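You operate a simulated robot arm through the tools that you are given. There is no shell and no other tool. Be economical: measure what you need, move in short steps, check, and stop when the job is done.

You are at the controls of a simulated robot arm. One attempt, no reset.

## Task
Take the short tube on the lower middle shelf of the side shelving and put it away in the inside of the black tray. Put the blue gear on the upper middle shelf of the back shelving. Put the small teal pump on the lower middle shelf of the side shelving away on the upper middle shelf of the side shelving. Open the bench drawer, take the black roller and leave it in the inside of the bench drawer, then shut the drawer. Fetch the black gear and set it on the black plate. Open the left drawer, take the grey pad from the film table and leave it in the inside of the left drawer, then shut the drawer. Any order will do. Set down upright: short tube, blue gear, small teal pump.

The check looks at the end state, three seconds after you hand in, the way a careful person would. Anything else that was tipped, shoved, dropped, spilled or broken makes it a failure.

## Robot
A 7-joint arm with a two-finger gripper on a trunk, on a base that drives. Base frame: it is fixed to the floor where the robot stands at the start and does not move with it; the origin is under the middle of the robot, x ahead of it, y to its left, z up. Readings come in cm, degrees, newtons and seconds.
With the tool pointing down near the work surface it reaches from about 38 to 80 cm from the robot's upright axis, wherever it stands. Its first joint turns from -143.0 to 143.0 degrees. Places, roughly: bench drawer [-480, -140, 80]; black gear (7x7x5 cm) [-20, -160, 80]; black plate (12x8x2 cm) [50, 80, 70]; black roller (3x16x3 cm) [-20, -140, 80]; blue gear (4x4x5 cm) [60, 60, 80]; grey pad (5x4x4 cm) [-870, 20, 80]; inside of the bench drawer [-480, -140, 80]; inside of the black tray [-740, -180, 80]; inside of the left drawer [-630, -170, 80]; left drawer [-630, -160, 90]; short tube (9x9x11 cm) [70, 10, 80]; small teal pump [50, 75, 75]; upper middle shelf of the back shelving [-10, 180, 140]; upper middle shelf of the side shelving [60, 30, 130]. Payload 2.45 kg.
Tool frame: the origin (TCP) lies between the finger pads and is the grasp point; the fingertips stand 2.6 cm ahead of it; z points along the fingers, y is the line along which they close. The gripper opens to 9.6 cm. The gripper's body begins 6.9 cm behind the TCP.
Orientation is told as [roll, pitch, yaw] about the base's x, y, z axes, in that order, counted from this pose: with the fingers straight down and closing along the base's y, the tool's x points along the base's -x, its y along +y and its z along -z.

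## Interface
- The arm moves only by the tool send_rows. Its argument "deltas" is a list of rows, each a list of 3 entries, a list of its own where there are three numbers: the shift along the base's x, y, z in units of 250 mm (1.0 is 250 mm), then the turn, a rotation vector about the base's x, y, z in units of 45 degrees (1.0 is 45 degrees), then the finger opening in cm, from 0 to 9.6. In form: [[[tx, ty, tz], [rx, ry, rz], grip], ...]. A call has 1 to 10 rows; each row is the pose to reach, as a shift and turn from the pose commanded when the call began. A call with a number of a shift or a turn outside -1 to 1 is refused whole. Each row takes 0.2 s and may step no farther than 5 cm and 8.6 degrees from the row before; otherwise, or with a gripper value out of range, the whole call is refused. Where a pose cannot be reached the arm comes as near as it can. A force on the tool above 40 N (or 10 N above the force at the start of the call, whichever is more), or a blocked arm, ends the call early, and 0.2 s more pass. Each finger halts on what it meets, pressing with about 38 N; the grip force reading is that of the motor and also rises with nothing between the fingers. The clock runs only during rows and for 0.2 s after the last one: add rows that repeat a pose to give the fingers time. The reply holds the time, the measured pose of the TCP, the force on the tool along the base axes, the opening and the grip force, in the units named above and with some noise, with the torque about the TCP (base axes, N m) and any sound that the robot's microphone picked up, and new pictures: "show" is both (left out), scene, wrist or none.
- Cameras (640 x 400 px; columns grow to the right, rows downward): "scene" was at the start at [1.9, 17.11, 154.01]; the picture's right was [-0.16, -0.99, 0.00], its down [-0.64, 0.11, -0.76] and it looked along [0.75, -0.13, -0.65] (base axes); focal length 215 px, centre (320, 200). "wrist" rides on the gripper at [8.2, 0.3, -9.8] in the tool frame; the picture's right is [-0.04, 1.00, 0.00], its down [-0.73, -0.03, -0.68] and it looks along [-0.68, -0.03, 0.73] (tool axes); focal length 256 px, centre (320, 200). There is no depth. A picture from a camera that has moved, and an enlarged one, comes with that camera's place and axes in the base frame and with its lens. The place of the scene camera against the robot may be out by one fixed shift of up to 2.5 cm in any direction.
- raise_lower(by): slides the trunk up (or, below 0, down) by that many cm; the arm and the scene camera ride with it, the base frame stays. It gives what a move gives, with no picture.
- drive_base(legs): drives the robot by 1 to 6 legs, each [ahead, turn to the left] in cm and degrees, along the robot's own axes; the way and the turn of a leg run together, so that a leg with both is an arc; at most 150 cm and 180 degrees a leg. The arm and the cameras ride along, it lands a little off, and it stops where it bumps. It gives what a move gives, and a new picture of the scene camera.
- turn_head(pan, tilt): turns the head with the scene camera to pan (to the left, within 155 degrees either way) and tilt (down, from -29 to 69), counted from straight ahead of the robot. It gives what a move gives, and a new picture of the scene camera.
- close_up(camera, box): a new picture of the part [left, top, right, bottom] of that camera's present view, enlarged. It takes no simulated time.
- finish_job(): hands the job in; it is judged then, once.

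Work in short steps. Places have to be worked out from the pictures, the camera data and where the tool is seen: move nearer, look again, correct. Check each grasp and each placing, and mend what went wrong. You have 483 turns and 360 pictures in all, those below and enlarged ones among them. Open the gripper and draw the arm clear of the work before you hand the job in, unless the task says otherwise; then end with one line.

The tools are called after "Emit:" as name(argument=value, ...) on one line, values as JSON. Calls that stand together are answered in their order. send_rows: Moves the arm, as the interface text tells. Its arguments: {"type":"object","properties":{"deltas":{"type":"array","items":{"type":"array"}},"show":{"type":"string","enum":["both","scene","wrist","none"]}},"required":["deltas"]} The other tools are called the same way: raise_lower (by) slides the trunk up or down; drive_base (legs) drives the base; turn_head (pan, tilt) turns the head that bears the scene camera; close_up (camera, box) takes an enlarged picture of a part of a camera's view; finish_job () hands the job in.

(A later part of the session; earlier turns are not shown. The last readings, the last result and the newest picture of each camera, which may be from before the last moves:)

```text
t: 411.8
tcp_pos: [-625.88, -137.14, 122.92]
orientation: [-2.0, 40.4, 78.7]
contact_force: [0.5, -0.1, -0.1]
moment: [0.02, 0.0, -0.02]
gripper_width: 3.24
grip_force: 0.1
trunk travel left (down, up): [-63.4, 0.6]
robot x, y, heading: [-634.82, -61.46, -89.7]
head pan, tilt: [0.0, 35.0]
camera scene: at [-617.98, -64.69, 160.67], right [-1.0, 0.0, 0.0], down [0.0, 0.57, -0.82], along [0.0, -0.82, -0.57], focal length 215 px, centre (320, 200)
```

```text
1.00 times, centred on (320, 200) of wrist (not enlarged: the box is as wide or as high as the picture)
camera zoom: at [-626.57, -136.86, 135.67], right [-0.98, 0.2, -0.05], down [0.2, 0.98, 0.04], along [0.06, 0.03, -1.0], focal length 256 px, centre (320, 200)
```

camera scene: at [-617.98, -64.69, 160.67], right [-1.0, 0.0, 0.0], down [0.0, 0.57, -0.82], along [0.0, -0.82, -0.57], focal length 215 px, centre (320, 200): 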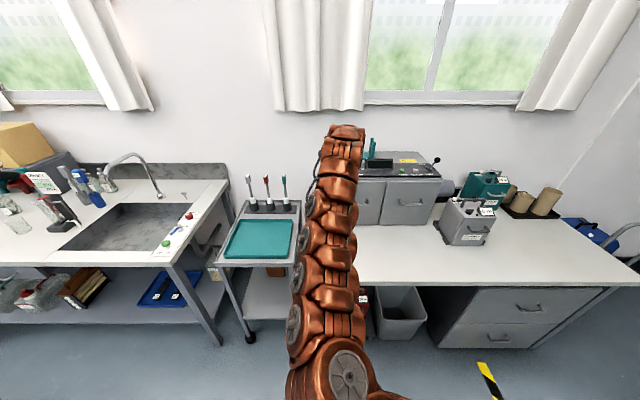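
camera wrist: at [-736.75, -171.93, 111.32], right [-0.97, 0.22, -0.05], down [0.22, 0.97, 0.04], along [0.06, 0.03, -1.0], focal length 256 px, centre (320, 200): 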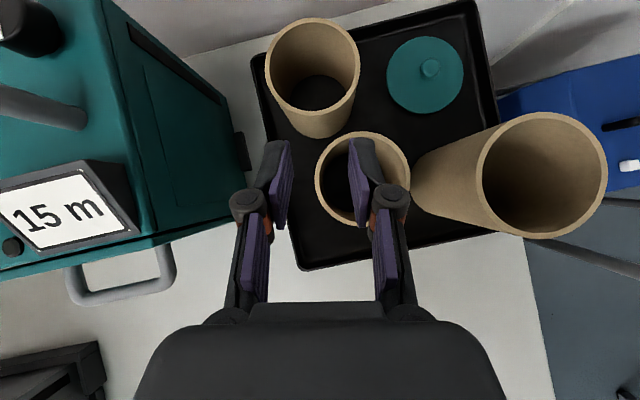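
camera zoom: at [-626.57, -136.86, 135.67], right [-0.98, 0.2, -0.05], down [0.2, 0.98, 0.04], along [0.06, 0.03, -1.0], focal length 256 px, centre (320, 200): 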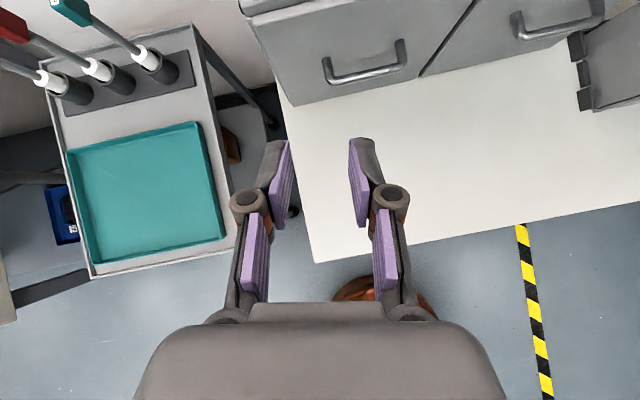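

Handle about (-636,-153..-155). Straighten the tool to vertical while retracting, then rotate so the fingers close along y.

Emit:
send_rows(deltas=[[[0, 0.12, -0.08], [0.174, -0.035, 0], 4], [[0, 0.24, -0.16], [0.348, -0.07, 0], 5], [[0, 0.36, -0.24], [0.522, -0.105, 0], 6], [[0, 0.48, -0.32], [0.696, -0.14, 0], 6], [[0, 0.6, -0.4], [0.87, -0.175, 0], 6]], show="none")

Emit:
send_rows(deltas=[[[0, 0, 0], [0, 0, -0.19], 6], [[0, 0, 0], [0, 0, -0.38], 6], [[0, 0, 0], [0, 0, -0.57], 6], [[0, 0, 0], [0, 0, -0.76], 6], [[0, 0, 0], [0, 0, -0.95], 6]], show="none")

Emit:
send_rows(deltas=[[[0, 0, 0], [0, 0, -0.19], 6], [[0, 0, 0], [0, 0, -0.38], 6], [[0, 0, 0], [0, 0, -0.57], 6], [[0, 0, 0], [0, 0, -0.76], 6]], show="wrist")

```text
t: 413.0
tcp_pos: [-626.31, -122.01, 112.96]
orientation: [-1.9, 0.5, 78.6]
contact_force: [-1.4, 1.7, 0.1]
moment: [-0.11, -0.16, 0.01]
gripper_width: 5.98
grip_force: 0.1
trunk travel left (down, up): [-63.4, 0.6]
robot x, y, heading: [-635.0, -61.09, -89.6]
head pan, tilt: [0.0, 35.0]
```

```text
t: 414.2
tcp_pos: [-625.98, -122.12, 112.88]
orientation: [-1.9, 0.5, 35.7]
contact_force: [-0.6, -0.9, 0.4]
moment: [0.01, 0.01, -0.03]
gripper_width: 5.99
grip_force: 0.1
trunk travel left (down, up): [-63.4, 0.6]
robot x, y, heading: [-634.67, -61.45, -90.0]
head pan, tilt: [0.0, 35.0]
```

```text
t: 415.2
tcp_pos: [-625.94, -122.09, 112.92]
orientation: [-2.0, 0.5, 1.7]
contact_force: [0.1, -0.4, 0.4]
moment: [0.0, -0.02, -0.01]
gripper_width: 5.98
grip_force: 0.0
trunk travel left (down, up): [-63.4, 0.6]
robot x, y, heading: [-634.66, -61.12, -89.7]
head pan, tilt: [0.0, 35.0]
camera wrist: at [-634.08, -121.69, 122.77], right [0.01, 1.0, -0.04], down [0.74, 0.01, 0.67], along [0.67, -0.04, -0.74], focal length 256 px, centre (320, 200)
```

wrist: 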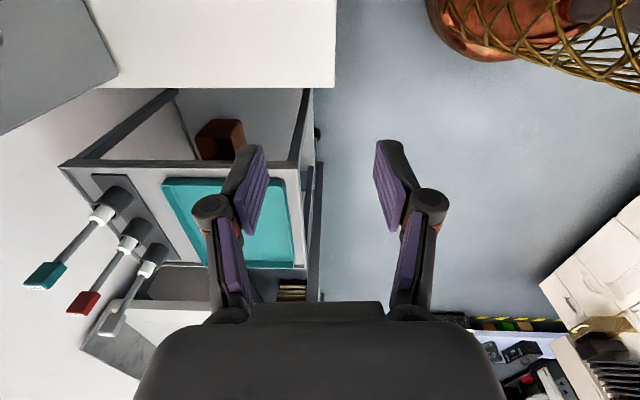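

Move the tool to x≈-636 and drive 20 cm closer.

Emit:
send_rows(deltas=[[[-0.15, 0, -0.05], [0, 0, 0], 6], [[-0.3, 0, -0.1], [0, 0, 0], 6], [[-0.4, 0, -0.15], [0, 0, 0], 6]], show="none")

Emit:
drive_base(legs=[[20, 0]])

Emit:
close_up(camera="wrist", box=[0, 0, 640, 400])

```text
t: 416.0
tcp_pos: [-635.83, -122.15, 109.09]
orientation: [-1.9, 0.5, 1.8]
contact_force: [0.2, 0.2, 0.1]
moment: [0.02, 0.04, 0.0]
gripper_width: 6.0
grip_force: 0.1
trunk travel left (down, up): [-63.4, 0.6]
robot x, y, heading: [-634.98, -61.43, -89.6]
head pan, tilt: [0.0, 35.0]
```

```text
t: 417.6
tcp_pos: [-635.77, -142.52, 109.16]
orientation: [-2.1, 0.4, 1.6]
contact_force: [0.4, -0.1, 0.5]
moment: [-0.04, -0.01, 0.01]
gripper_width: 6.01
grip_force: 0.0
trunk travel left (down, up): [-63.4, 0.6]
robot x, y, heading: [-634.46, -81.33, -89.9]
head pan, tilt: [0.0, 35.0]
camera scene: at [-617.92, -84.95, 160.67], right [-1.0, 0.0, 0.0], down [0.0, 0.57, -0.82], along [0.0, -0.82, -0.57], focal length 215 px, centre (320, 200)
```

scene: 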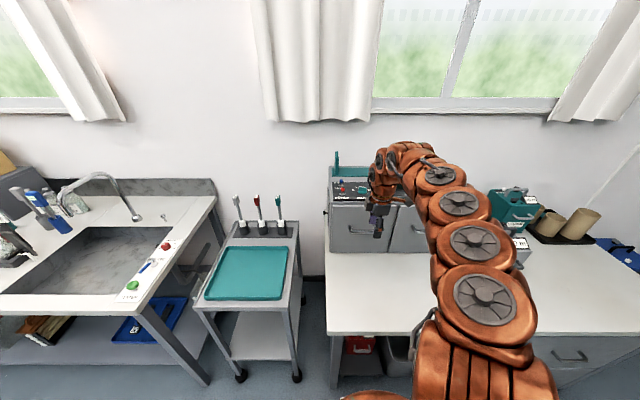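

```text
1.00 times, centred on (320, 200) of wrist (not enlarged: the box is as wide or as high as the picture)
camera zoom: at [-643.95, -141.92, 118.97], right [0.01, 1.0, -0.04], down [0.74, 0.02, 0.67], along [0.67, -0.03, -0.74], focal length 256 px, centre (320, 200)
```

zoom: 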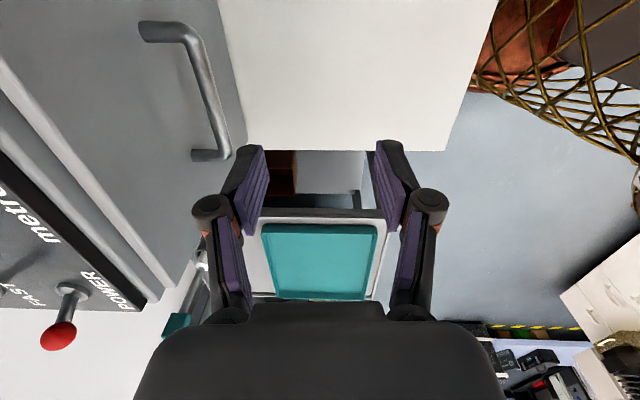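

Handle bar visible. Take a second view 5 cm lower to triangulate.

Emit:
send_rows(deltas=[[[0, -0.08, -0.1], [0, 0, 0], 6], [[0, -0.16, -0.2], [0, 0, 0], 6]], show="wrist")

```text
t: 418.2
tcp_pos: [-635.82, -146.3, 103.98]
orientation: [-2.0, 0.4, 1.6]
contact_force: [0.7, -0.1, -0.6]
moment: [-0.03, -0.01, -0.03]
gripper_width: 6.02
grip_force: 0.1
trunk travel left (down, up): [-63.4, 0.6]
robot x, y, heading: [-634.54, -81.33, -89.7]
head pan, tilt: [0.0, 35.0]
camera wrist: at [-643.86, -145.87, 113.86], right [0.01, 1.0, -0.04], down [0.74, 0.02, 0.67], along [0.67, -0.04, -0.74], focal length 256 px, centre (320, 200)
```

wrist: 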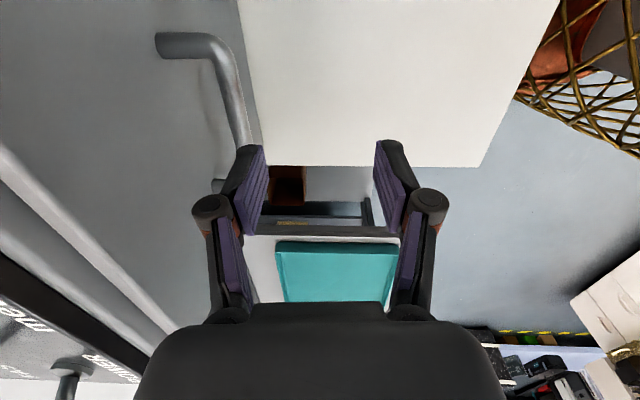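

Bar triangulated at y=-152.9, z=96, x -640…-630. A vertical hand would hit the cabinet face, so tilt the tool 60° forward with the fingers closing nearly vertically.

Emit:
send_rows(deltas=[[[0, 0.12, 0], [-0.18, 0, 0], 5], [[0, 0.24, 0], [-0.36, 0, 0], 5], [[0, 0.36, -0.04], [-0.54, 0, 0], 5], [[0, 0.36, -0.08], [-0.72, 0, 0], 5], [[0, 0.36, -0.12], [-0.9, 0, 0], 5]], show="none")

Emit:
send_rows(deltas=[[[0, 0, 0], [-0.18, 0, 0], 5], [[0, 0, 0], [-0.36, 0, 0], 5], [[0, 0, 0], [-0.44, 0, 0], 5]], show="both")

```text
t: 419.4
tcp_pos: [-638.9, -155.8, 113.27]
orientation: [-42.4, 1.4, 1.0]
contact_force: [0.8, -0.3, 0.0]
moment: [0.06, 0.03, -0.04]
gripper_width: 4.99
grip_force: 0.0
out of reach, approached as far as the arm can: row 2, 3, 4, 5
trunk travel left (down, up): [-63.4, 0.6]
robot x, y, heading: [-634.79, -81.49, -90.1]
head pan, tilt: [0.0, 35.0]
```

```text
t: 420.2
tcp_pos: [-636.84, -163.21, 116.41]
orientation: [-62.4, 1.6, 0.5]
contact_force: [-0.6, -0.3, 0.7]
moment: [-0.01, 0.02, -0.03]
gripper_width: 4.98
grip_force: 0.0
out of reach, approached as far as the arm can: row 1, 2, 3
trunk travel left (down, up): [-63.4, 0.6]
robot x, y, heading: [-634.96, -81.39, -89.9]
head pan, tilt: [0.0, 35.0]
camera scene: at [-617.93, -84.98, 160.67], right [-1.0, 0.0, 0.0], down [0.0, 0.57, -0.82], along [0.0, -0.82, -0.57], focal length 215 px, centre (320, 200)
camera wrist: at [-644.92, -154.45, 120.88], right [0.01, 0.46, -0.89], down [0.74, 0.59, 0.32], along [0.67, -0.66, -0.34], focal length 256 px, centre (320, 200)
```

scene: 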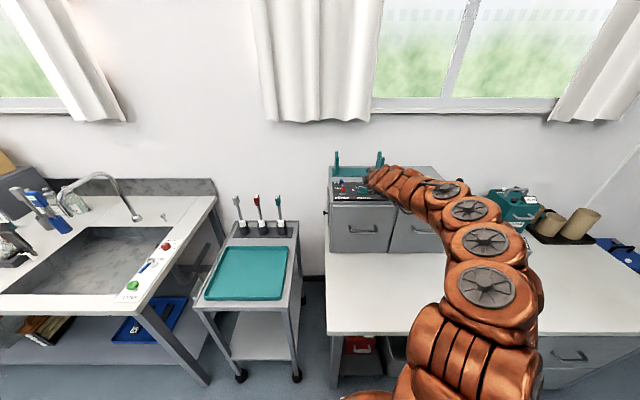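
wrist: 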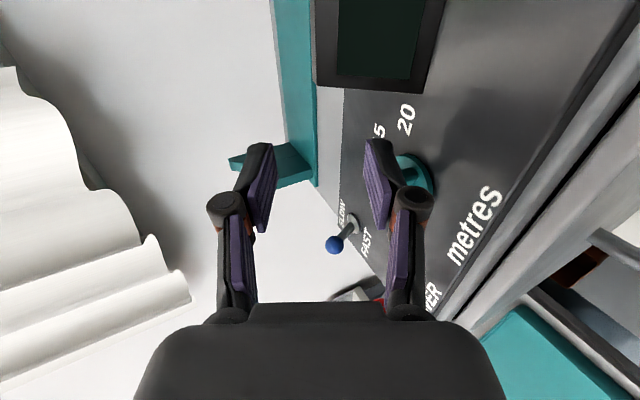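

The solver drifted the hand over the control panel; nothing touched. Reverse the base straight back.

Emit:
drive_base(legs=[[-30, 0]])

Emit:
send_rows(deltas=[[[0, 0, -0.1], [0, 0, 0], 5], [[0, 0, -0.2], [0, 0, 0], 5], [[0, 0, -0.3], [0, 0, 0], 5]], show="wrist")

```text
t: 422.3
tcp_pos: [-636.98, -133.24, 116.3]
orientation: [-62.3, 1.6, 0.4]
contact_force: [-0.1, -0.6, 0.5]
moment: [0.03, -0.02, 0.02]
gripper_width: 5.0
grip_force: 0.1
trunk travel left (down, up): [-63.4, 0.6]
robot x, y, heading: [-634.64, -51.23, -89.9]
head pan, tilt: [0.0, 35.0]
camera scene: at [-618.01, -54.96, 160.67], right [-1.0, 0.0, 0.0], down [0.0, 0.57, -0.82], along [0.0, -0.82, -0.57], focal length 215 px, centre (320, 200)
```

scene: 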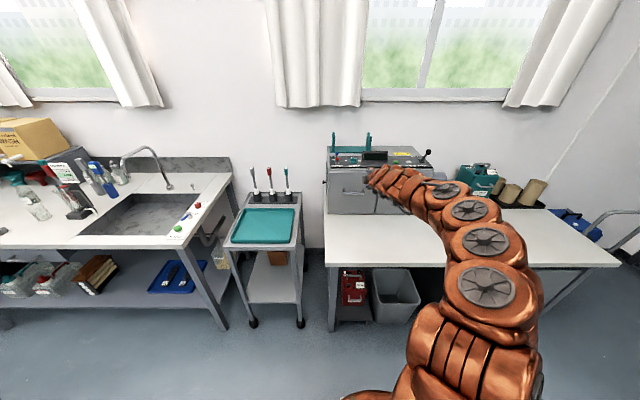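

```text
t: 423.1
tcp_pos: [-636.0, -134.81, 109.6]
orientation: [-62.3, 1.6, 0.4]
contact_force: [-0.4, -0.6, -1.1]
moment: [0.03, 0.0, 0.0]
gripper_width: 4.98
grip_force: 0.0
out of reach, approached as far as the arm can: row 1, 2, 3
trunk travel left (down, up): [-63.4, 0.6]
robot x, y, heading: [-634.58, -51.46, -89.6]
head pan, tilt: [0.0, 35.0]
camera wrist: at [-644.1, -126.08, 114.16], right [0.01, 0.47, -0.89], down [0.74, 0.59, 0.32], along [0.67, -0.66, -0.34], focal length 256 px, centre (320, 200)
```

wrist: 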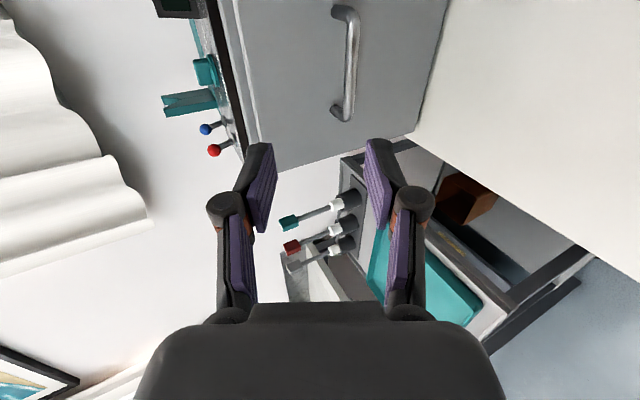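

Orientation is good. Lower via the trunk 13 cm (keeping the arm fixed), then drive up to the handle.

Emit:
raise_lower(by=-13)

Emit:
drive_base(legs=[[10, 0]])

Emit:
close_up(camera="wrist", box=[0, 0, 640, 400])

```text
t: 424.7
tcp_pos: [-636.1, -134.86, 96.71]
orientation: [-62.2, 1.7, 0.2]
contact_force: [0.7, 0.1, 0.1]
moment: [0.03, 0.02, 0.0]
gripper_width: 4.99
grip_force: 0.1
trunk travel left (down, up): [-50.4, 13.6]
robot x, y, heading: [-634.82, -51.07, -89.9]
head pan, tilt: [0.0, 35.0]
```

```text
t: 425.8
tcp_pos: [-636.05, -144.78, 96.68]
orientation: [-62.2, 1.8, 0.4]
contact_force: [0.6, 0.6, 0.6]
moment: [-0.02, 0.02, -0.01]
gripper_width: 5.0
grip_force: 0.0
trunk travel left (down, up): [-50.4, 13.6]
robot x, y, heading: [-634.37, -61.81, -89.6]
head pan, tilt: [0.0, 35.0]
camera scene: at [-617.99, -64.85, 147.67], right [-1.0, 0.0, 0.0], down [0.0, 0.57, -0.82], along [0.0, -0.82, -0.57], focal length 215 px, centre (320, 200)
```

scene: 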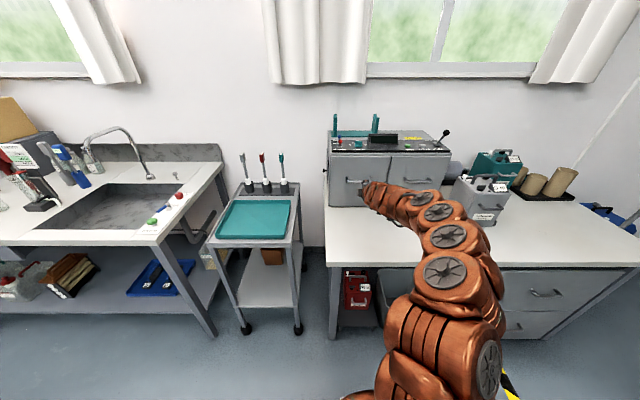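

```text
1.00 times, centred on (320, 200) of wrist (not enlarged: the box is as wide or as high as the picture)
camera zoom: at [-644.12, -135.98, 101.16], right [0.01, 0.47, -0.88], down [0.74, 0.59, 0.32], along [0.67, -0.66, -0.34], focal length 256 px, centre (320, 200)
```

zoom: 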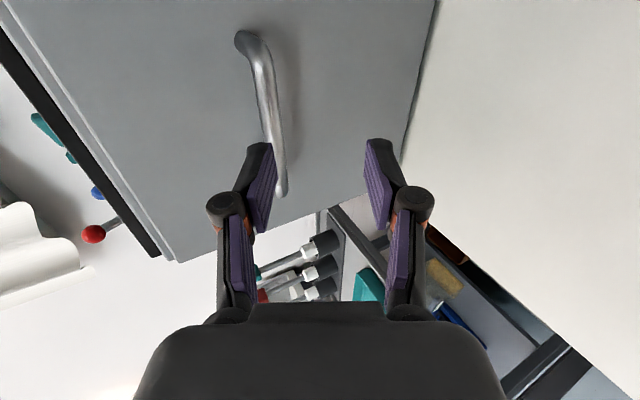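

Bar lines up as predicted. Drive 6.6 cm ahead and close.

Emit:
drive_base(legs=[[6.6, 0]])

Emit:
close_up(camera="wrist", box=[0, 0, 640, 400])

```text
t: 426.8
tcp_pos: [-635.87, -151.37, 96.7]
orientation: [-62.3, 1.7, 0.2]
contact_force: [0.0, 0.4, -0.8]
moment: [0.01, 0.03, -0.05]
gripper_width: 5.0
grip_force: 0.2
trunk travel left (down, up): [-50.4, 13.6]
robot x, y, heading: [-634.68, -67.74, -89.9]
head pan, tilt: [0.0, 35.0]
camera scene: at [-617.97, -71.35, 147.67], right [-1.0, 0.0, 0.0], down [0.0, 0.57, -0.82], along [0.0, -0.82, -0.57], focal length 215 px, centre (320, 200)
```

scene: 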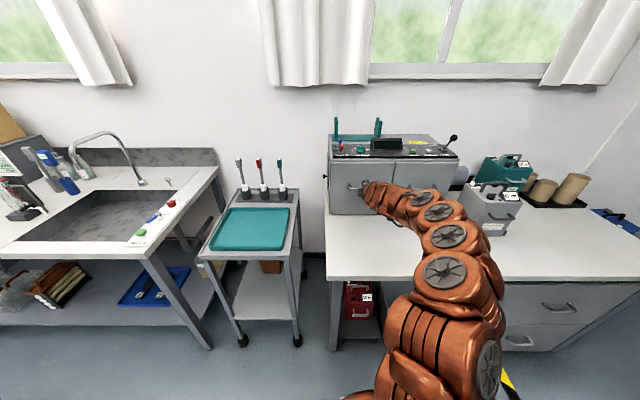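

```text
1.00 times, centred on (320, 200) of wrist (not enlarged: the box is as wide or as high as the picture)
camera zoom: at [-644.06, -142.5, 101.17], right [0.01, 0.47, -0.89], down [0.74, 0.59, 0.32], along [0.67, -0.66, -0.34], focal length 256 px, centre (320, 200)
```

zoom: 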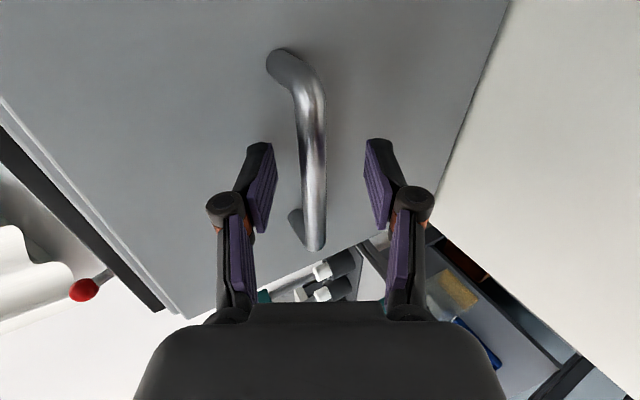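

Bar is between the fingers. Close.

Emit:
send_rows(deltas=[[[0, 0, 0], [0, 0, 0], 3], [[0, 0, 0], [0, 0, 0], 1.5], [[0, 0, 0], [0, 0, 0], 0], [[0, 0, 0], [0, 0, 0], 0]], show="wrist")

```text
t: 427.8
tcp_pos: [-635.98, -151.17, 96.89]
orientation: [-62.5, 1.6, 0.3]
contact_force: [-0.1, -5.8, 24.9]
moment: [-0.32, -0.82, -0.39]
gripper_width: 1.34
grip_force: 39.8
trunk travel left (down, up): [-50.4, 13.6]
robot x, y, heading: [-634.63, -67.65, -89.6]
head pan, tilt: [0.0, 35.0]
camera wrist: at [-644.07, -142.45, 101.43], right [0.01, 0.46, -0.89], down [0.74, 0.59, 0.32], along [0.67, -0.66, -0.33], focal length 256 px, centre (320, 200)
```

wrist: 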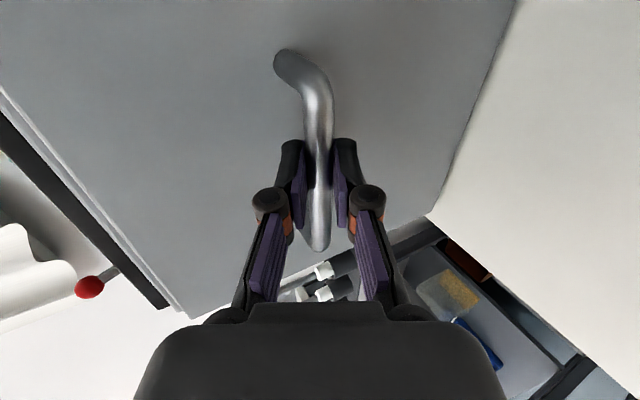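

Bar gripped. Pull by reversing the base 10 cm.

Emit:
drive_base(legs=[[-10, 0]])

Emit:
close_up(camera="wrist", box=[0, 0, 640, 400])

```text
t: 429.2
tcp_pos: [-635.88, -141.48, 96.92]
orientation: [-62.6, 1.6, 0.4]
contact_force: [1.5, -2.0, -0.2]
moment: [-0.01, -0.85, -0.61]
gripper_width: 1.33
grip_force: 39.7
trunk travel left (down, up): [-50.4, 13.6]
robot x, y, heading: [-634.69, -57.85, -90.0]
head pan, tilt: [0.0, 35.0]
stopped in leg 1: the force on the tool passed its limit at 41 N (the readings are from after the stop); the commanded pose is now the measured one
camera scene: at [-618.0, -61.49, 147.63], right [-1.0, 0.0, 0.0], down [0.0, 0.57, -0.82], along [0.0, -0.82, -0.57], focal length 215 px, centre (320, 200)
```

scene: 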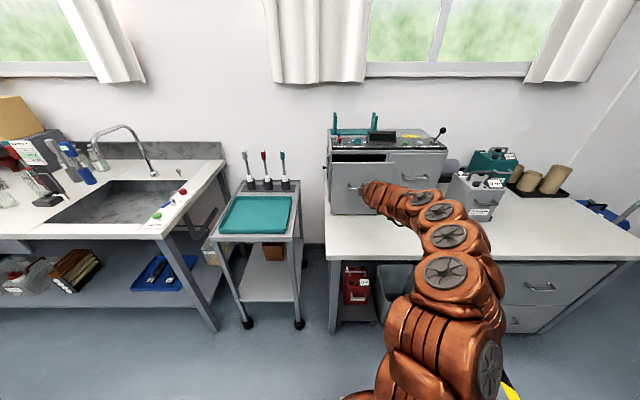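

```text
1.00 times, centred on (320, 200) of wrist (not enlarged: the box is as wide or as high as the picture)
camera zoom: at [-644.09, -132.7, 101.41], right [0.01, 0.46, -0.89], down [0.74, 0.59, 0.32], along [0.67, -0.66, -0.33], focal length 256 px, centre (320, 200)
```

zoom: 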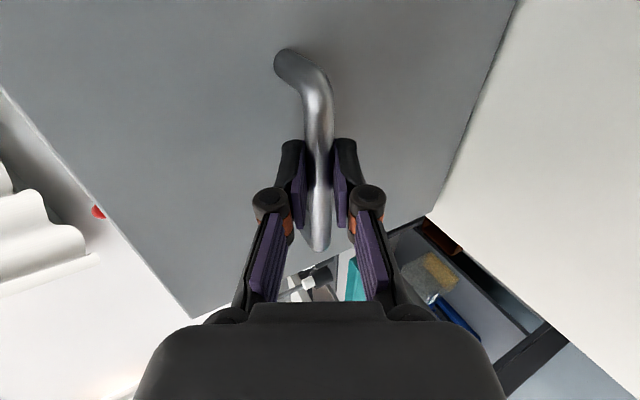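

Drawer slides out. Continue pulling.

Emit:
drive_base(legs=[[-8, 0]])

Emit:
drive_base(legs=[[-6, 0]])

```text
t: 430.3
tcp_pos: [-635.98, -133.48, 96.9]
orientation: [-62.5, 1.5, 0.4]
contact_force: [0.6, -0.2, 2.6]
moment: [0.01, -0.81, -0.5]
gripper_width: 1.34
grip_force: 39.6
trunk travel left (down, up): [-50.4, 13.6]
robot x, y, heading: [-634.64, -49.86, -89.9]
head pan, tilt: [0.0, 35.0]
camera scene: at [-618.03, -53.4, 147.67], right [-1.0, 0.0, 0.0], down [0.0, 0.57, -0.82], along [0.0, -0.82, -0.57], focal length 215 px, centre (320, 200)
```

scene: 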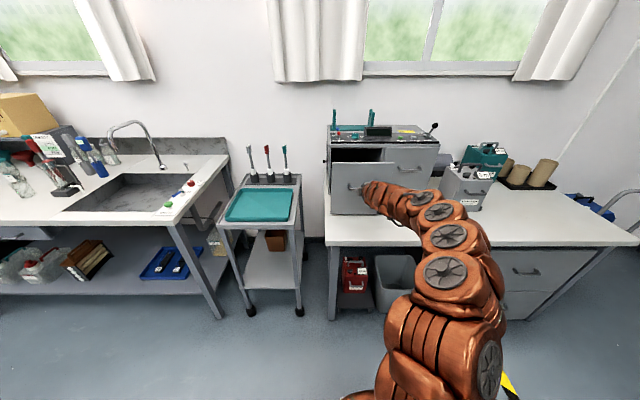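

```text
t: 431.3
tcp_pos: [-635.96, -127.47, 96.99]
orientation: [-62.6, 1.7, 0.4]
contact_force: [0.8, -0.2, 0.1]
moment: [-0.04, -0.91, -0.39]
gripper_width: 1.33
grip_force: 40.1
trunk travel left (down, up): [-50.4, 13.6]
robot x, y, heading: [-634.75, -43.93, -90.0]
head pan, tilt: [0.0, 35.0]
camera scene: at [-618.04, -47.49, 147.67], right [-1.0, 0.0, 0.0], down [0.0, 0.57, -0.82], along [0.0, -0.82, -0.57], focal length 215 px, centre (320, 200)
```

scene: 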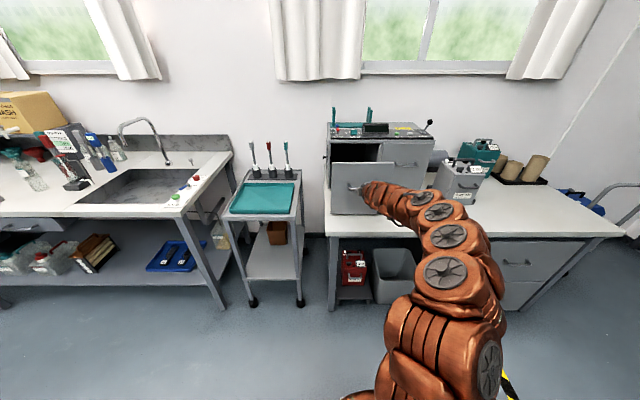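

Open ~24 cm. Release and back off.

Emit:
send_rows(deltas=[[[0, 0, 0], [0, 0, 0], 2.5], [[0, 0, 0], [0, 0, 0], 4.5], [[0, 0, 0], [0, 0, 0], 5]], show="none")

Emit:
drive_base(legs=[[-14, 0]])

Emit:
close_up(camera="scene", box=[290, 100, 450, 200])

```text
t: 432.1
tcp_pos: [-635.94, -127.46, 96.91]
orientation: [-62.5, 1.6, 0.3]
contact_force: [-0.1, 0.1, -0.2]
moment: [0.02, 0.03, 0.01]
gripper_width: 4.99
grip_force: 0.0
trunk travel left (down, up): [-50.4, 13.6]
robot x, y, heading: [-634.67, -43.79, -89.9]
head pan, tilt: [0.0, 35.0]
```

```text
t: 433.4
tcp_pos: [-636.21, -113.42, 97.03]
orientation: [-62.4, 1.7, 0.3]
contact_force: [-0.2, 0.4, -0.4]
moment: [0.0, 0.0, 0.03]
gripper_width: 5.0
grip_force: 0.1
trunk travel left (down, up): [-50.4, 13.6]
robot x, y, heading: [-634.87, -29.98, -89.9]
head pan, tilt: [0.0, 35.0]
camera scene: at [-618.07, -33.56, 147.67], right [-1.0, 0.0, 0.0], down [0.0, 0.57, -0.82], along [0.0, -0.82, -0.57], focal length 215 px, centre (320, 200)
```

scene: 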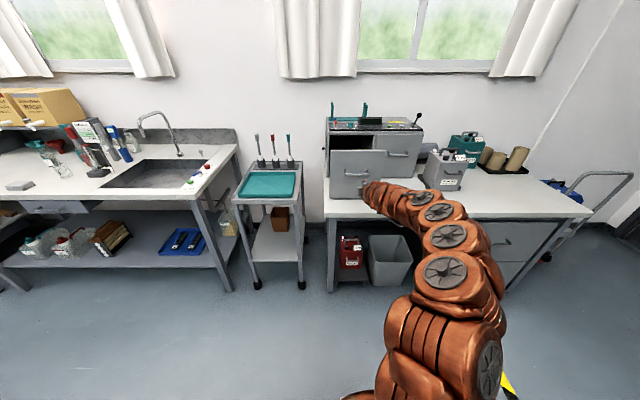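

```text
4.00 times, centred on (370, 150) of scene
camera zoom: at [-618.07, -33.56, 147.67], right [-1.0, 0.0, 0.0], down [0.0, 0.57, -0.82], along [0.0, -0.82, -0.57], focal length 860 px, centre (120, 400)
```

zoom: 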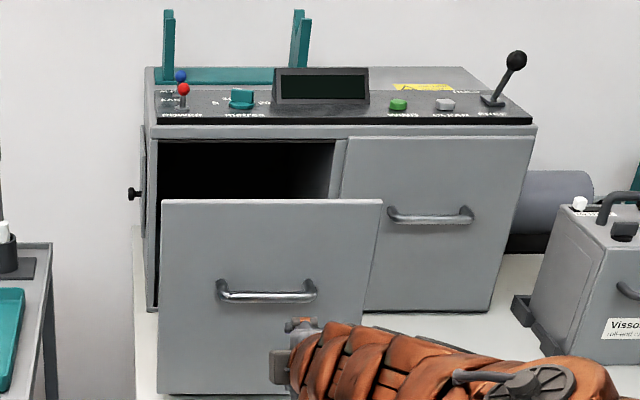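

Drawer is open. Now turn toward the film table to find the grey pad.

Emit:
raise_lower(by=13)

Emit:
drive_base(legs=[[0, -90], [55, 0]])

Emit:
turn_head(pan=-10, tilt=25)

```text
t: 435.0
tcp_pos: [-636.17, -113.5, 110.02]
orientation: [-62.5, 1.6, 0.2]
contact_force: [-0.7, -0.6, -0.2]
moment: [0.01, 0.01, -0.03]
gripper_width: 5.0
grip_force: 0.1
trunk travel left (down, up): [-63.4, 0.6]
robot x, y, heading: [-634.69, -30.07, -89.6]
head pan, tilt: [0.0, 35.0]
```

```text
t: 441.9
tcp_pos: [-771.94, -28.64, 109.9]
orientation: [-62.5, 1.7, -89.9]
contact_force: [-0.3, -0.3, 0.5]
moment: [-0.01, -0.01, -0.02]
gripper_width: 4.98
grip_force: 0.1
trunk travel left (down, up): [-63.4, 0.6]
robot x, y, heading: [-688.64, -30.22, 180.0]
head pan, tilt: [0.0, 35.0]
camera scene: at [-693.7, -48.14, 160.67], right [0.0, 1.0, 0.0], down [0.57, 0.0, -0.82], along [-0.82, 0.0, -0.57], focal length 215 px, centre (320, 200)
```

scene: 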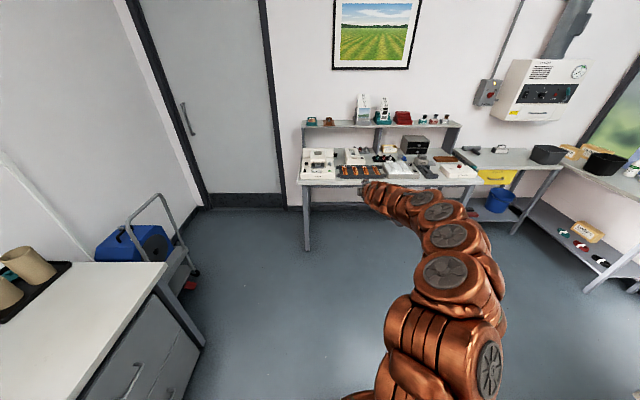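

```text
t: 442.6
tcp_pos: [-771.82, -28.67, 110.02]
orientation: [-62.5, 1.6, -89.8]
contact_force: [-0.1, -1.1, -0.7]
moment: [0.0, 0.01, -0.03]
gripper_width: 4.99
grip_force: 0.0
trunk travel left (down, up): [-63.4, 0.6]
robot x, y, heading: [-688.33, -30.28, 180.0]
head pan, tilt: [-10.0, 25.0]
camera scene: at [-693.98, -46.54, 162.24], right [0.17, 0.98, 0.0], down [0.42, -0.07, -0.91], along [-0.89, 0.16, -0.42], focal length 215 px, centre (320, 200)
```

scene: 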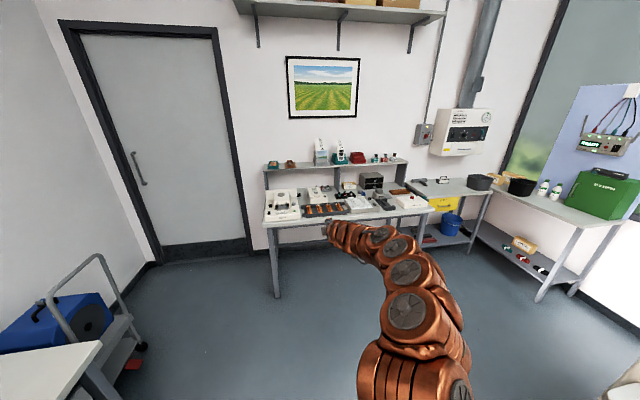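

Emit:
close_up(camera="scene", box=[255, 140, 440, 255])

```text
3.46 times, centred on (348, 198) of scene
camera zoom: at [-693.98, -46.54, 162.24], right [0.17, 0.98, 0.0], down [0.42, -0.07, -0.91], along [-0.89, 0.16, -0.42], focal length 744 px, centre (225, 209)
```

zoom: 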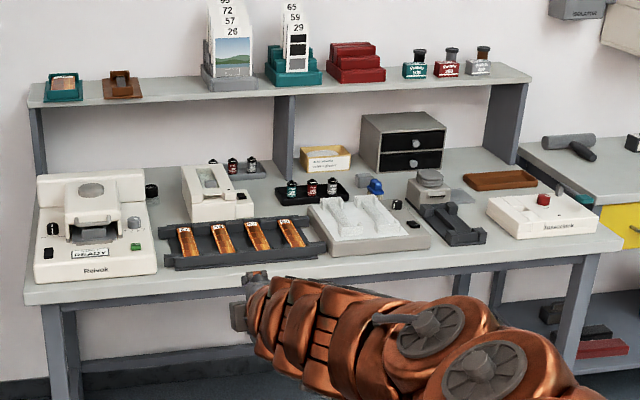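

The predicted location projects near the small grey block beside a blue piece. Zoom more.

Emit:
close_up(camera="scene", box=[325, 175, 405, 225])

```text
8.00 times, centred on (365, 200) of scene
camera zoom: at [-693.98, -46.54, 162.24], right [0.17, 0.98, 0.0], down [0.42, -0.07, -0.91], along [-0.89, 0.16, -0.42], focal length 1720 px, centre (-40, 200)
```

zoom: 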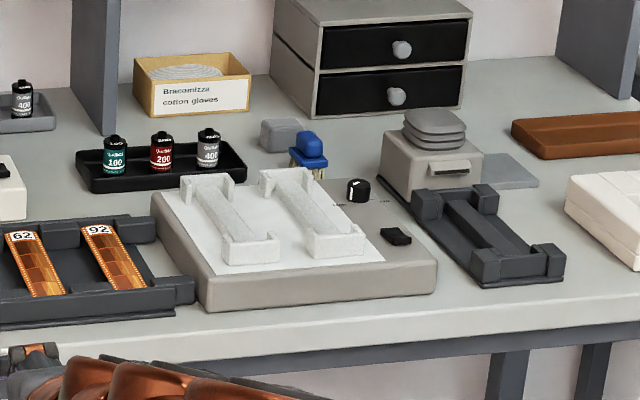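

Grey block next to a blue brush, near (-875,27) — matches the pad. Rotate the tool 90° about its axis so the camera is on top, retracting a bit.

Emit:
send_rows(deltas=[[[0.08, 0, 0], [0.148, 0, 0.0775], 6], [[0.16, 0, 0], [0.296, 0, 0.155], 6], [[0.24, 0, 0], [0.443, 0, 0.2325], 6], [[0.32, 0, 0], [0.59, 0, 0.31], 6], [[0.4, 0, 0], [0.738, 0, 0.3875], 6], [[0.48, 0, 0], [0.886, 0, 0.465], 6]], show="none")

Emit:
send_rows(deltas=[[[0, 0, 0], [0.148, 0, 0.0775], 6], [[0, 0, 0], [0.296, 0, 0.155], 6], [[0, 0, 0], [0.443, 0, 0.2325], 6], [[0, 0, 0], [0.59, 0, 0.31], 6], [[0, 0, 0], [0.738, 0, 0.3875], 6], [[0, 0, 0], [0.886, 0, 0.465], 6]], show="both")

```text
t: 444.0
tcp_pos: [-773.77, -28.67, 109.42]
orientation: [-53.4, 40.1, -64.8]
contact_force: [-0.2, 0.2, -1.2]
moment: [0.02, 0.02, 0.01]
gripper_width: 5.98
grip_force: 0.0
out of reach, approached as far as the arm can: row 1, 2, 3, 4, 5, 6
trunk travel left (down, up): [-63.4, 0.6]
robot x, y, heading: [-688.31, -30.32, 179.8]
head pan, tilt: [-10.0, 25.0]
```

```text
t: 445.4
tcp_pos: [-773.73, -29.39, 109.72]
orientation: [3.1, 62.8, 3.7]
contact_force: [-0.2, 0.2, -0.2]
moment: [0.01, -0.03, 0.0]
gripper_width: 6.04
grip_force: 0.0
trunk travel left (down, up): [-63.4, 0.6]
robot x, y, heading: [-688.12, -30.08, 180.1]
head pan, tilt: [-10.0, 25.0]
camera scene: at [-693.98, -46.54, 162.24], right [0.17, 0.98, 0.0], down [0.42, -0.07, -0.91], along [-0.89, 0.16, -0.42], focal length 215 px, centre (320, 200)
camera wrist: at [-768.68, -29.22, 121.63], right [0.0, 1.0, -0.01], down [0.94, 0.0, -0.34], along [-0.34, -0.01, -0.94], focal length 256 px, centre (320, 200)
```

scene: 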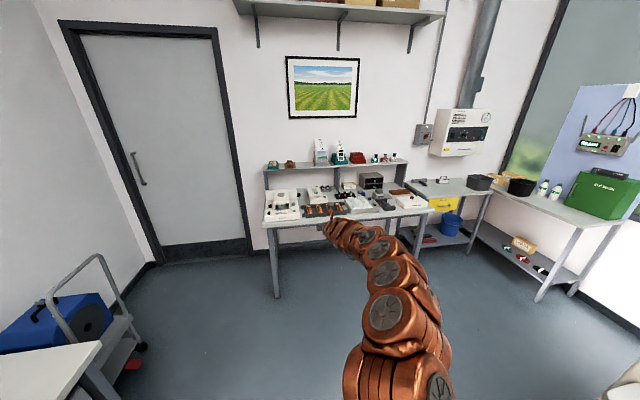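
wrist: 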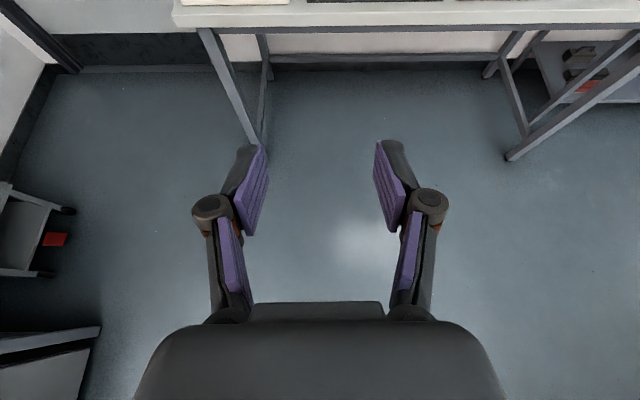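

Orientation is ideal. Retract the arm toward the robot before repositioning.

Emit:
send_rows(deltas=[[[0.16, 0, 0], [0, 0, 0], 6], [[0.32, 0, 0], [0, 0, 0], 6], [[0.48, 0, 0], [0, 0, 0], 6], [[0.64, 0, 0], [0, 0, 0], 6], [[0.8, 0, 0], [0, 0, 0], 6]], show="none")

Emit:
drive_base(legs=[[25, 0], [0, -40], [75, 0], [0, 40]])

Emit:
close_up(camera="wrist", box=[0, 0, 640, 400])

```text
t: 446.6
tcp_pos: [-772.0, -29.13, 110.1]
orientation: [2.6, 62.8, 3.5]
contact_force: [0.1, -0.1, 0.4]
moment: [0.0, 0.03, 0.03]
gripper_width: 6.01
grip_force: 0.1
out of reach, approached as far as the arm can: row 1, 2, 3, 4, 5
trunk travel left (down, up): [-63.4, 0.6]
robot x, y, heading: [-688.36, -29.96, 179.9]
head pan, tilt: [-10.0, 25.0]
```

```text
t: 455.8
tcp_pos: [-853.22, 16.87, 109.95]
orientation: [2.6, 62.8, 4.2]
contact_force: [0.3, 0.5, 0.2]
moment: [-0.01, 0.0, 0.01]
gripper_width: 6.0
grip_force: 0.1
trunk travel left (down, up): [-63.4, 0.6]
robot x, y, heading: [-769.64, 16.74, -179.4]
head pan, tilt: [-10.0, 25.0]
camera scene: at [-775.01, 0.5, 162.24], right [0.16, 0.99, 0.0], down [0.42, -0.07, -0.91], along [-0.89, 0.15, -0.42], focal length 215 px, centre (320, 200)
```

scene: 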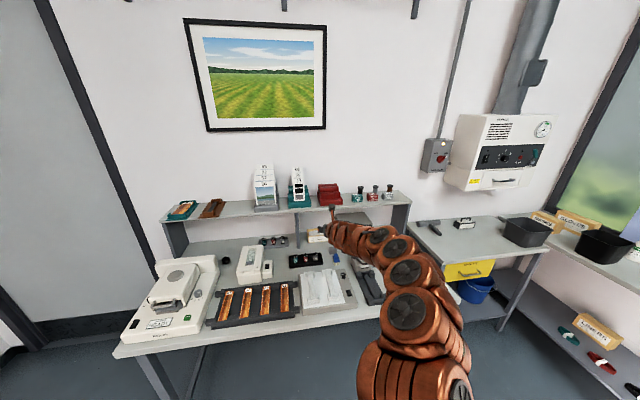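

```text
1.00 times, centred on (320, 200) of wrist (not enlarged: the box is as wide or as high as the picture)
camera zoom: at [-848.18, 17.12, 121.73], right [-0.01, 1.0, -0.01], down [0.94, 0.01, -0.34], along [-0.34, -0.02, -0.94], focal length 256 px, centre (320, 200)
```

zoom: 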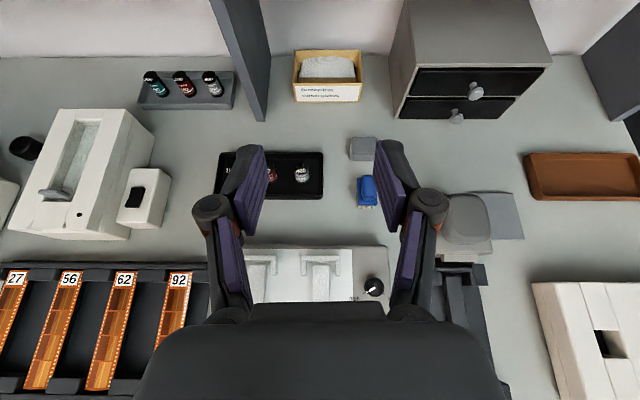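

Pad at about (-871.8,23.7), the brush right in front of it. Reduce the tilt to 40° to clear the brush, lower the trunk a bit.

Emit:
send_rows(deltas=[[[0.04, 0.1, 0], [0, -0.17, 0], 7], [[0.08, 0.2, 0], [0, -0.34, 0], 7], [[0.08, 0.28, 0], [0, -0.5, 0], 7]], show="none")

Emit:
raise_lower(by=-12)

Emit:
close_up(camera="wrist", box=[0, 0, 640, 400])

```text
t: 456.6
tcp_pos: [-851.18, 24.1, 109.75]
orientation: [1.6, 40.2, 3.2]
contact_force: [-1.0, -1.4, -0.1]
moment: [0.16, -0.04, -0.12]
gripper_width: 6.98
grip_force: 0.1
out of reach, approached as far as the arm can: row 1
trunk travel left (down, up): [-63.4, 0.6]
robot x, y, heading: [-769.92, 17.02, -179.6]
head pan, tilt: [-10.0, 25.0]
```

```text
t: 458.1
tcp_pos: [-850.99, 23.96, 97.8]
orientation: [0.6, 40.3, 2.5]
contact_force: [-1.4, -0.2, -0.3]
moment: [-0.01, 0.01, 0.02]
gripper_width: 6.99
grip_force: 0.0
trunk travel left (down, up): [-51.4, 12.6]
robot x, y, heading: [-769.84, 16.64, -179.2]
head pan, tilt: [-10.0, 25.0]
```

```text
1.00 times, centred on (320, 200) of wrist (not enlarged: the box is as wide or as high as the picture)
camera zoom: at [-851.02, 24.22, 110.63], right [-0.01, 1.0, -0.02], down [1.0, 0.01, 0.04], along [0.04, -0.02, -1.0], focal length 256 px, centre (320, 200)
```

zoom: 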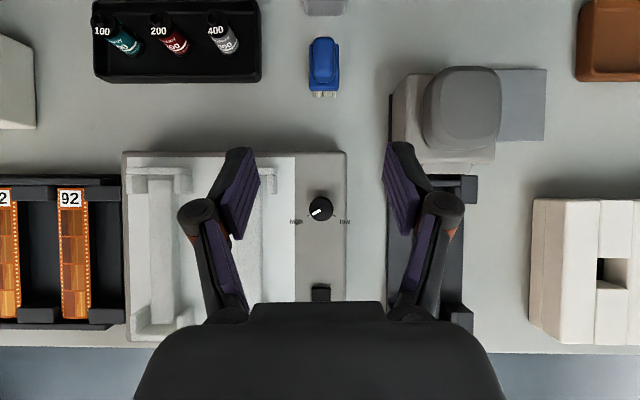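

Path is clear (dispenser 2 cm to the right). Drive ahead 20.

Emit:
drive_base(legs=[[19, 0]])

Emit:
close_up(camera="wrist", box=[0, 0, 640, 400])

```text
t: 459.6
tcp_pos: [-869.66, 23.96, 97.79]
orientation: [0.6, 40.4, 2.5]
contact_force: [0.1, -0.1, -0.6]
moment: [-0.01, 0.03, -0.01]
gripper_width: 6.99
grip_force: 0.0
trunk travel left (down, up): [-51.4, 12.6]
robot x, y, heading: [-788.48, 16.68, -179.6]
head pan, tilt: [-10.0, 25.0]
camera scene: at [-793.63, 0.3, 150.24], right [0.16, 0.99, 0.0], down [0.42, -0.07, -0.91], along [-0.89, 0.15, -0.42], focal length 215 px, centre (320, 200)
```

scene: 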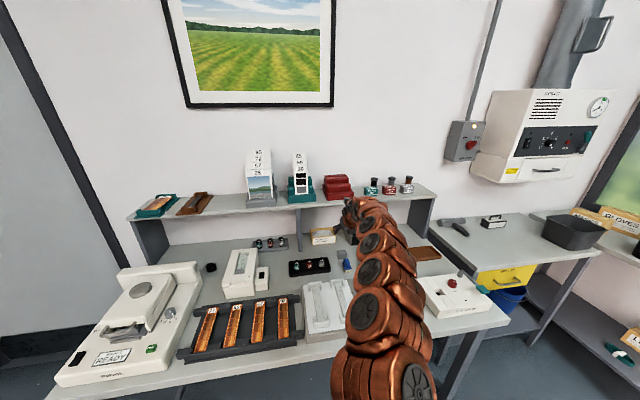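

```text
1.00 times, centred on (320, 200) of wrist (not enlarged: the box is as wide or as high as the picture)
camera zoom: at [-869.6, 24.15, 110.62], right [0.0, 1.0, -0.02], down [1.0, 0.0, 0.04], along [0.04, -0.02, -1.0], focal length 256 px, centre (320, 200)
```

zoom: 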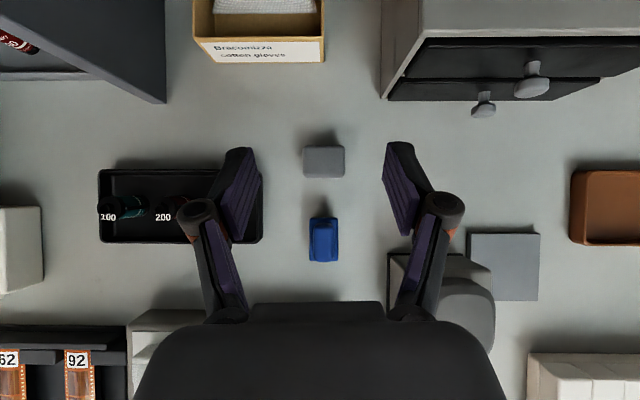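

Pad centred at (-872.9,24.0). Descend to z≈87 first.

Emit:
send_rows(deltas=[[[-0.05, 0, -0.15], [0, 0, 0], 7], [[-0.1, 0, -0.3], [0, 0, 0], 7], [[-0.1, 0, -0.43], [0, 0, 0], 7]], show="wrist")

```text
t: 460.4
tcp_pos: [-872.12, 23.84, 87.3]
orientation: [0.7, 40.4, 2.4]
contact_force: [-0.8, 0.0, -1.0]
moment: [0.02, -0.01, 0.03]
gripper_width: 6.96
grip_force: 0.0
trunk travel left (down, up): [-51.4, 12.6]
robot x, y, heading: [-788.34, 15.93, -179.5]
head pan, tilt: [-10.0, 25.0]
camera wrist: at [-872.11, 24.08, 100.01], right [0.0, 1.0, -0.02], down [1.0, 0.0, 0.04], along [0.04, -0.02, -1.0], focal length 256 px, centre (320, 200)
```

wrist: 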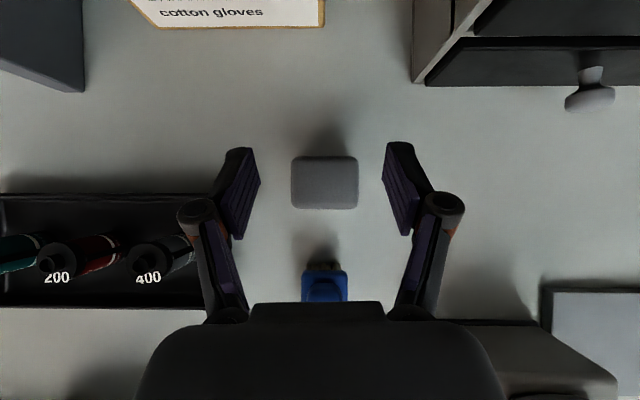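

Good. Descend to z≈80 and close.

Emit:
send_rows(deltas=[[[0, 0.01, -0.15], [0, 0, 0], 7], [[0, 0.01, -0.29], [0, 0, 0], 7], [[0, 0.01, -0.29], [0, 0, 0], 5], [[0, 0.01, -0.29], [0, 0, 0], 3], [[0, 0.01, -0.29], [0, 0, 0], 2], [[0, 0.01, -0.29], [0, 0, 0], 2]], show="wrist")

```text
t: 461.0
tcp_pos: [-872.66, 24.13, 82.37]
orientation: [0.7, 41.7, 2.2]
contact_force: [11.4, 0.4, 36.6]
moment: [-0.04, -0.82, -0.06]
gripper_width: 6.74
grip_force: 14.6
trunk travel left (down, up): [-51.4, 12.6]
robot x, y, heading: [-788.33, 16.95, -179.7]
head pan, tilt: [-10.0, 25.0]
stopped in row 2: the force on the tool passed its limit at 63 N (the readings are from after the stop); the commanded pose is now the measured one
camera wrist: at [-872.2, 24.35, 95.09], right [0.0, 1.0, -0.02], down [1.0, 0.0, 0.02], along [0.02, -0.02, -1.0], focal length 256 px, centre (320, 200)
```

wrist: 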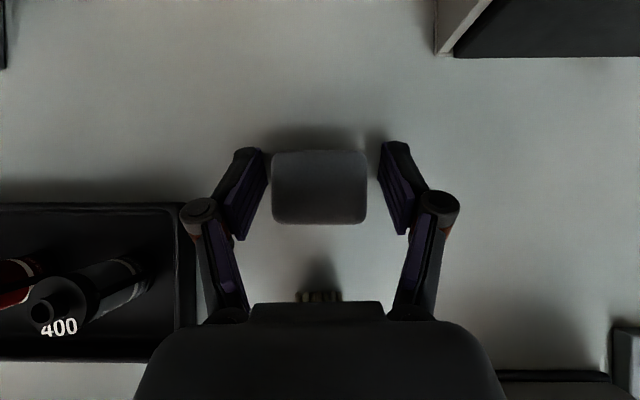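

Fingertips met the table (z≈79.6). Back up 0.5 cm and close.

Emit:
send_rows(deltas=[[[0, 0, 0.03], [0, 0, 0], 7], [[0, 0, 0.03], [0, 0, 0], 5], [[0, 0, 0.03], [0, 0, 0], 3], [[0, 0, 0.03], [0, 0, 0], 2], [[0, 0, 0.03], [0, 0, 0], 2]], show="wrist")

```text
t: 462.2
tcp_pos: [-872.68, 23.89, 82.73]
orientation: [0.8, 41.3, 2.4]
contact_force: [2.0, -11.3, 19.0]
moment: [-0.85, 0.08, 0.13]
gripper_width: 4.43
grip_force: 37.9
trunk travel left (down, up): [-51.4, 12.6]
robot x, y, heading: [-788.38, 16.61, -179.2]
head pan, tilt: [-10.0, 25.0]
camera wrist: at [-872.29, 24.08, 95.45], right [0.0, 1.0, -0.02], down [1.0, 0.0, 0.02], along [0.02, -0.02, -1.0], focal length 256 px, centre (320, 200)
```

wrist: 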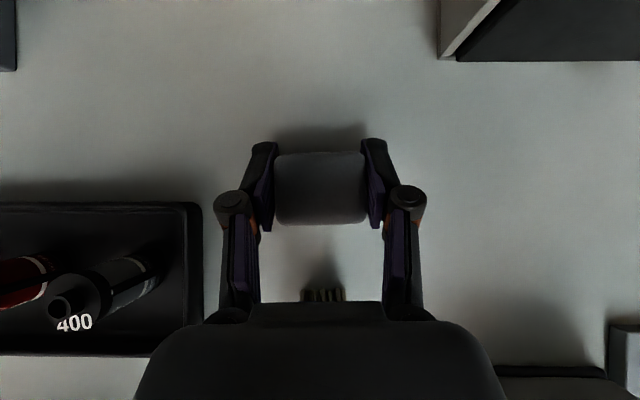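

Pad gripped (4.4 cm). Lift 15 cm.

Emit:
send_rows(deltas=[[[0, 0, 0.15], [0, 0, 0], 2], [[0, 0, 0.33], [0, 0, 0], 2], [[0, 0, 0.52], [0, 0, 0], 2], [[0, 0, 0.64], [0, 0, 0], 2]], show="wrist")

```text
t: 463.2
tcp_pos: [-872.93, 24.11, 98.69]
orientation: [0.6, 41.2, 2.3]
contact_force: [0.1, 0.0, -0.3]
moment: [0.03, -0.06, 0.0]
gripper_width: 4.44
grip_force: 37.9
trunk travel left (down, up): [-51.4, 12.6]
robot x, y, heading: [-787.88, 16.96, -179.5]
head pan, tilt: [-10.0, 25.0]
camera wrist: at [-872.65, 24.38, 111.33], right [0.0, 1.0, -0.02], down [1.0, 0.0, 0.03], along [0.03, -0.02, -1.0], focal length 256 px, centre (320, 200)
```

wrist: 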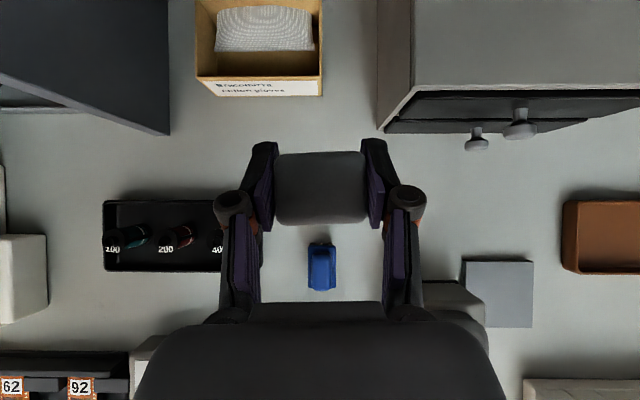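

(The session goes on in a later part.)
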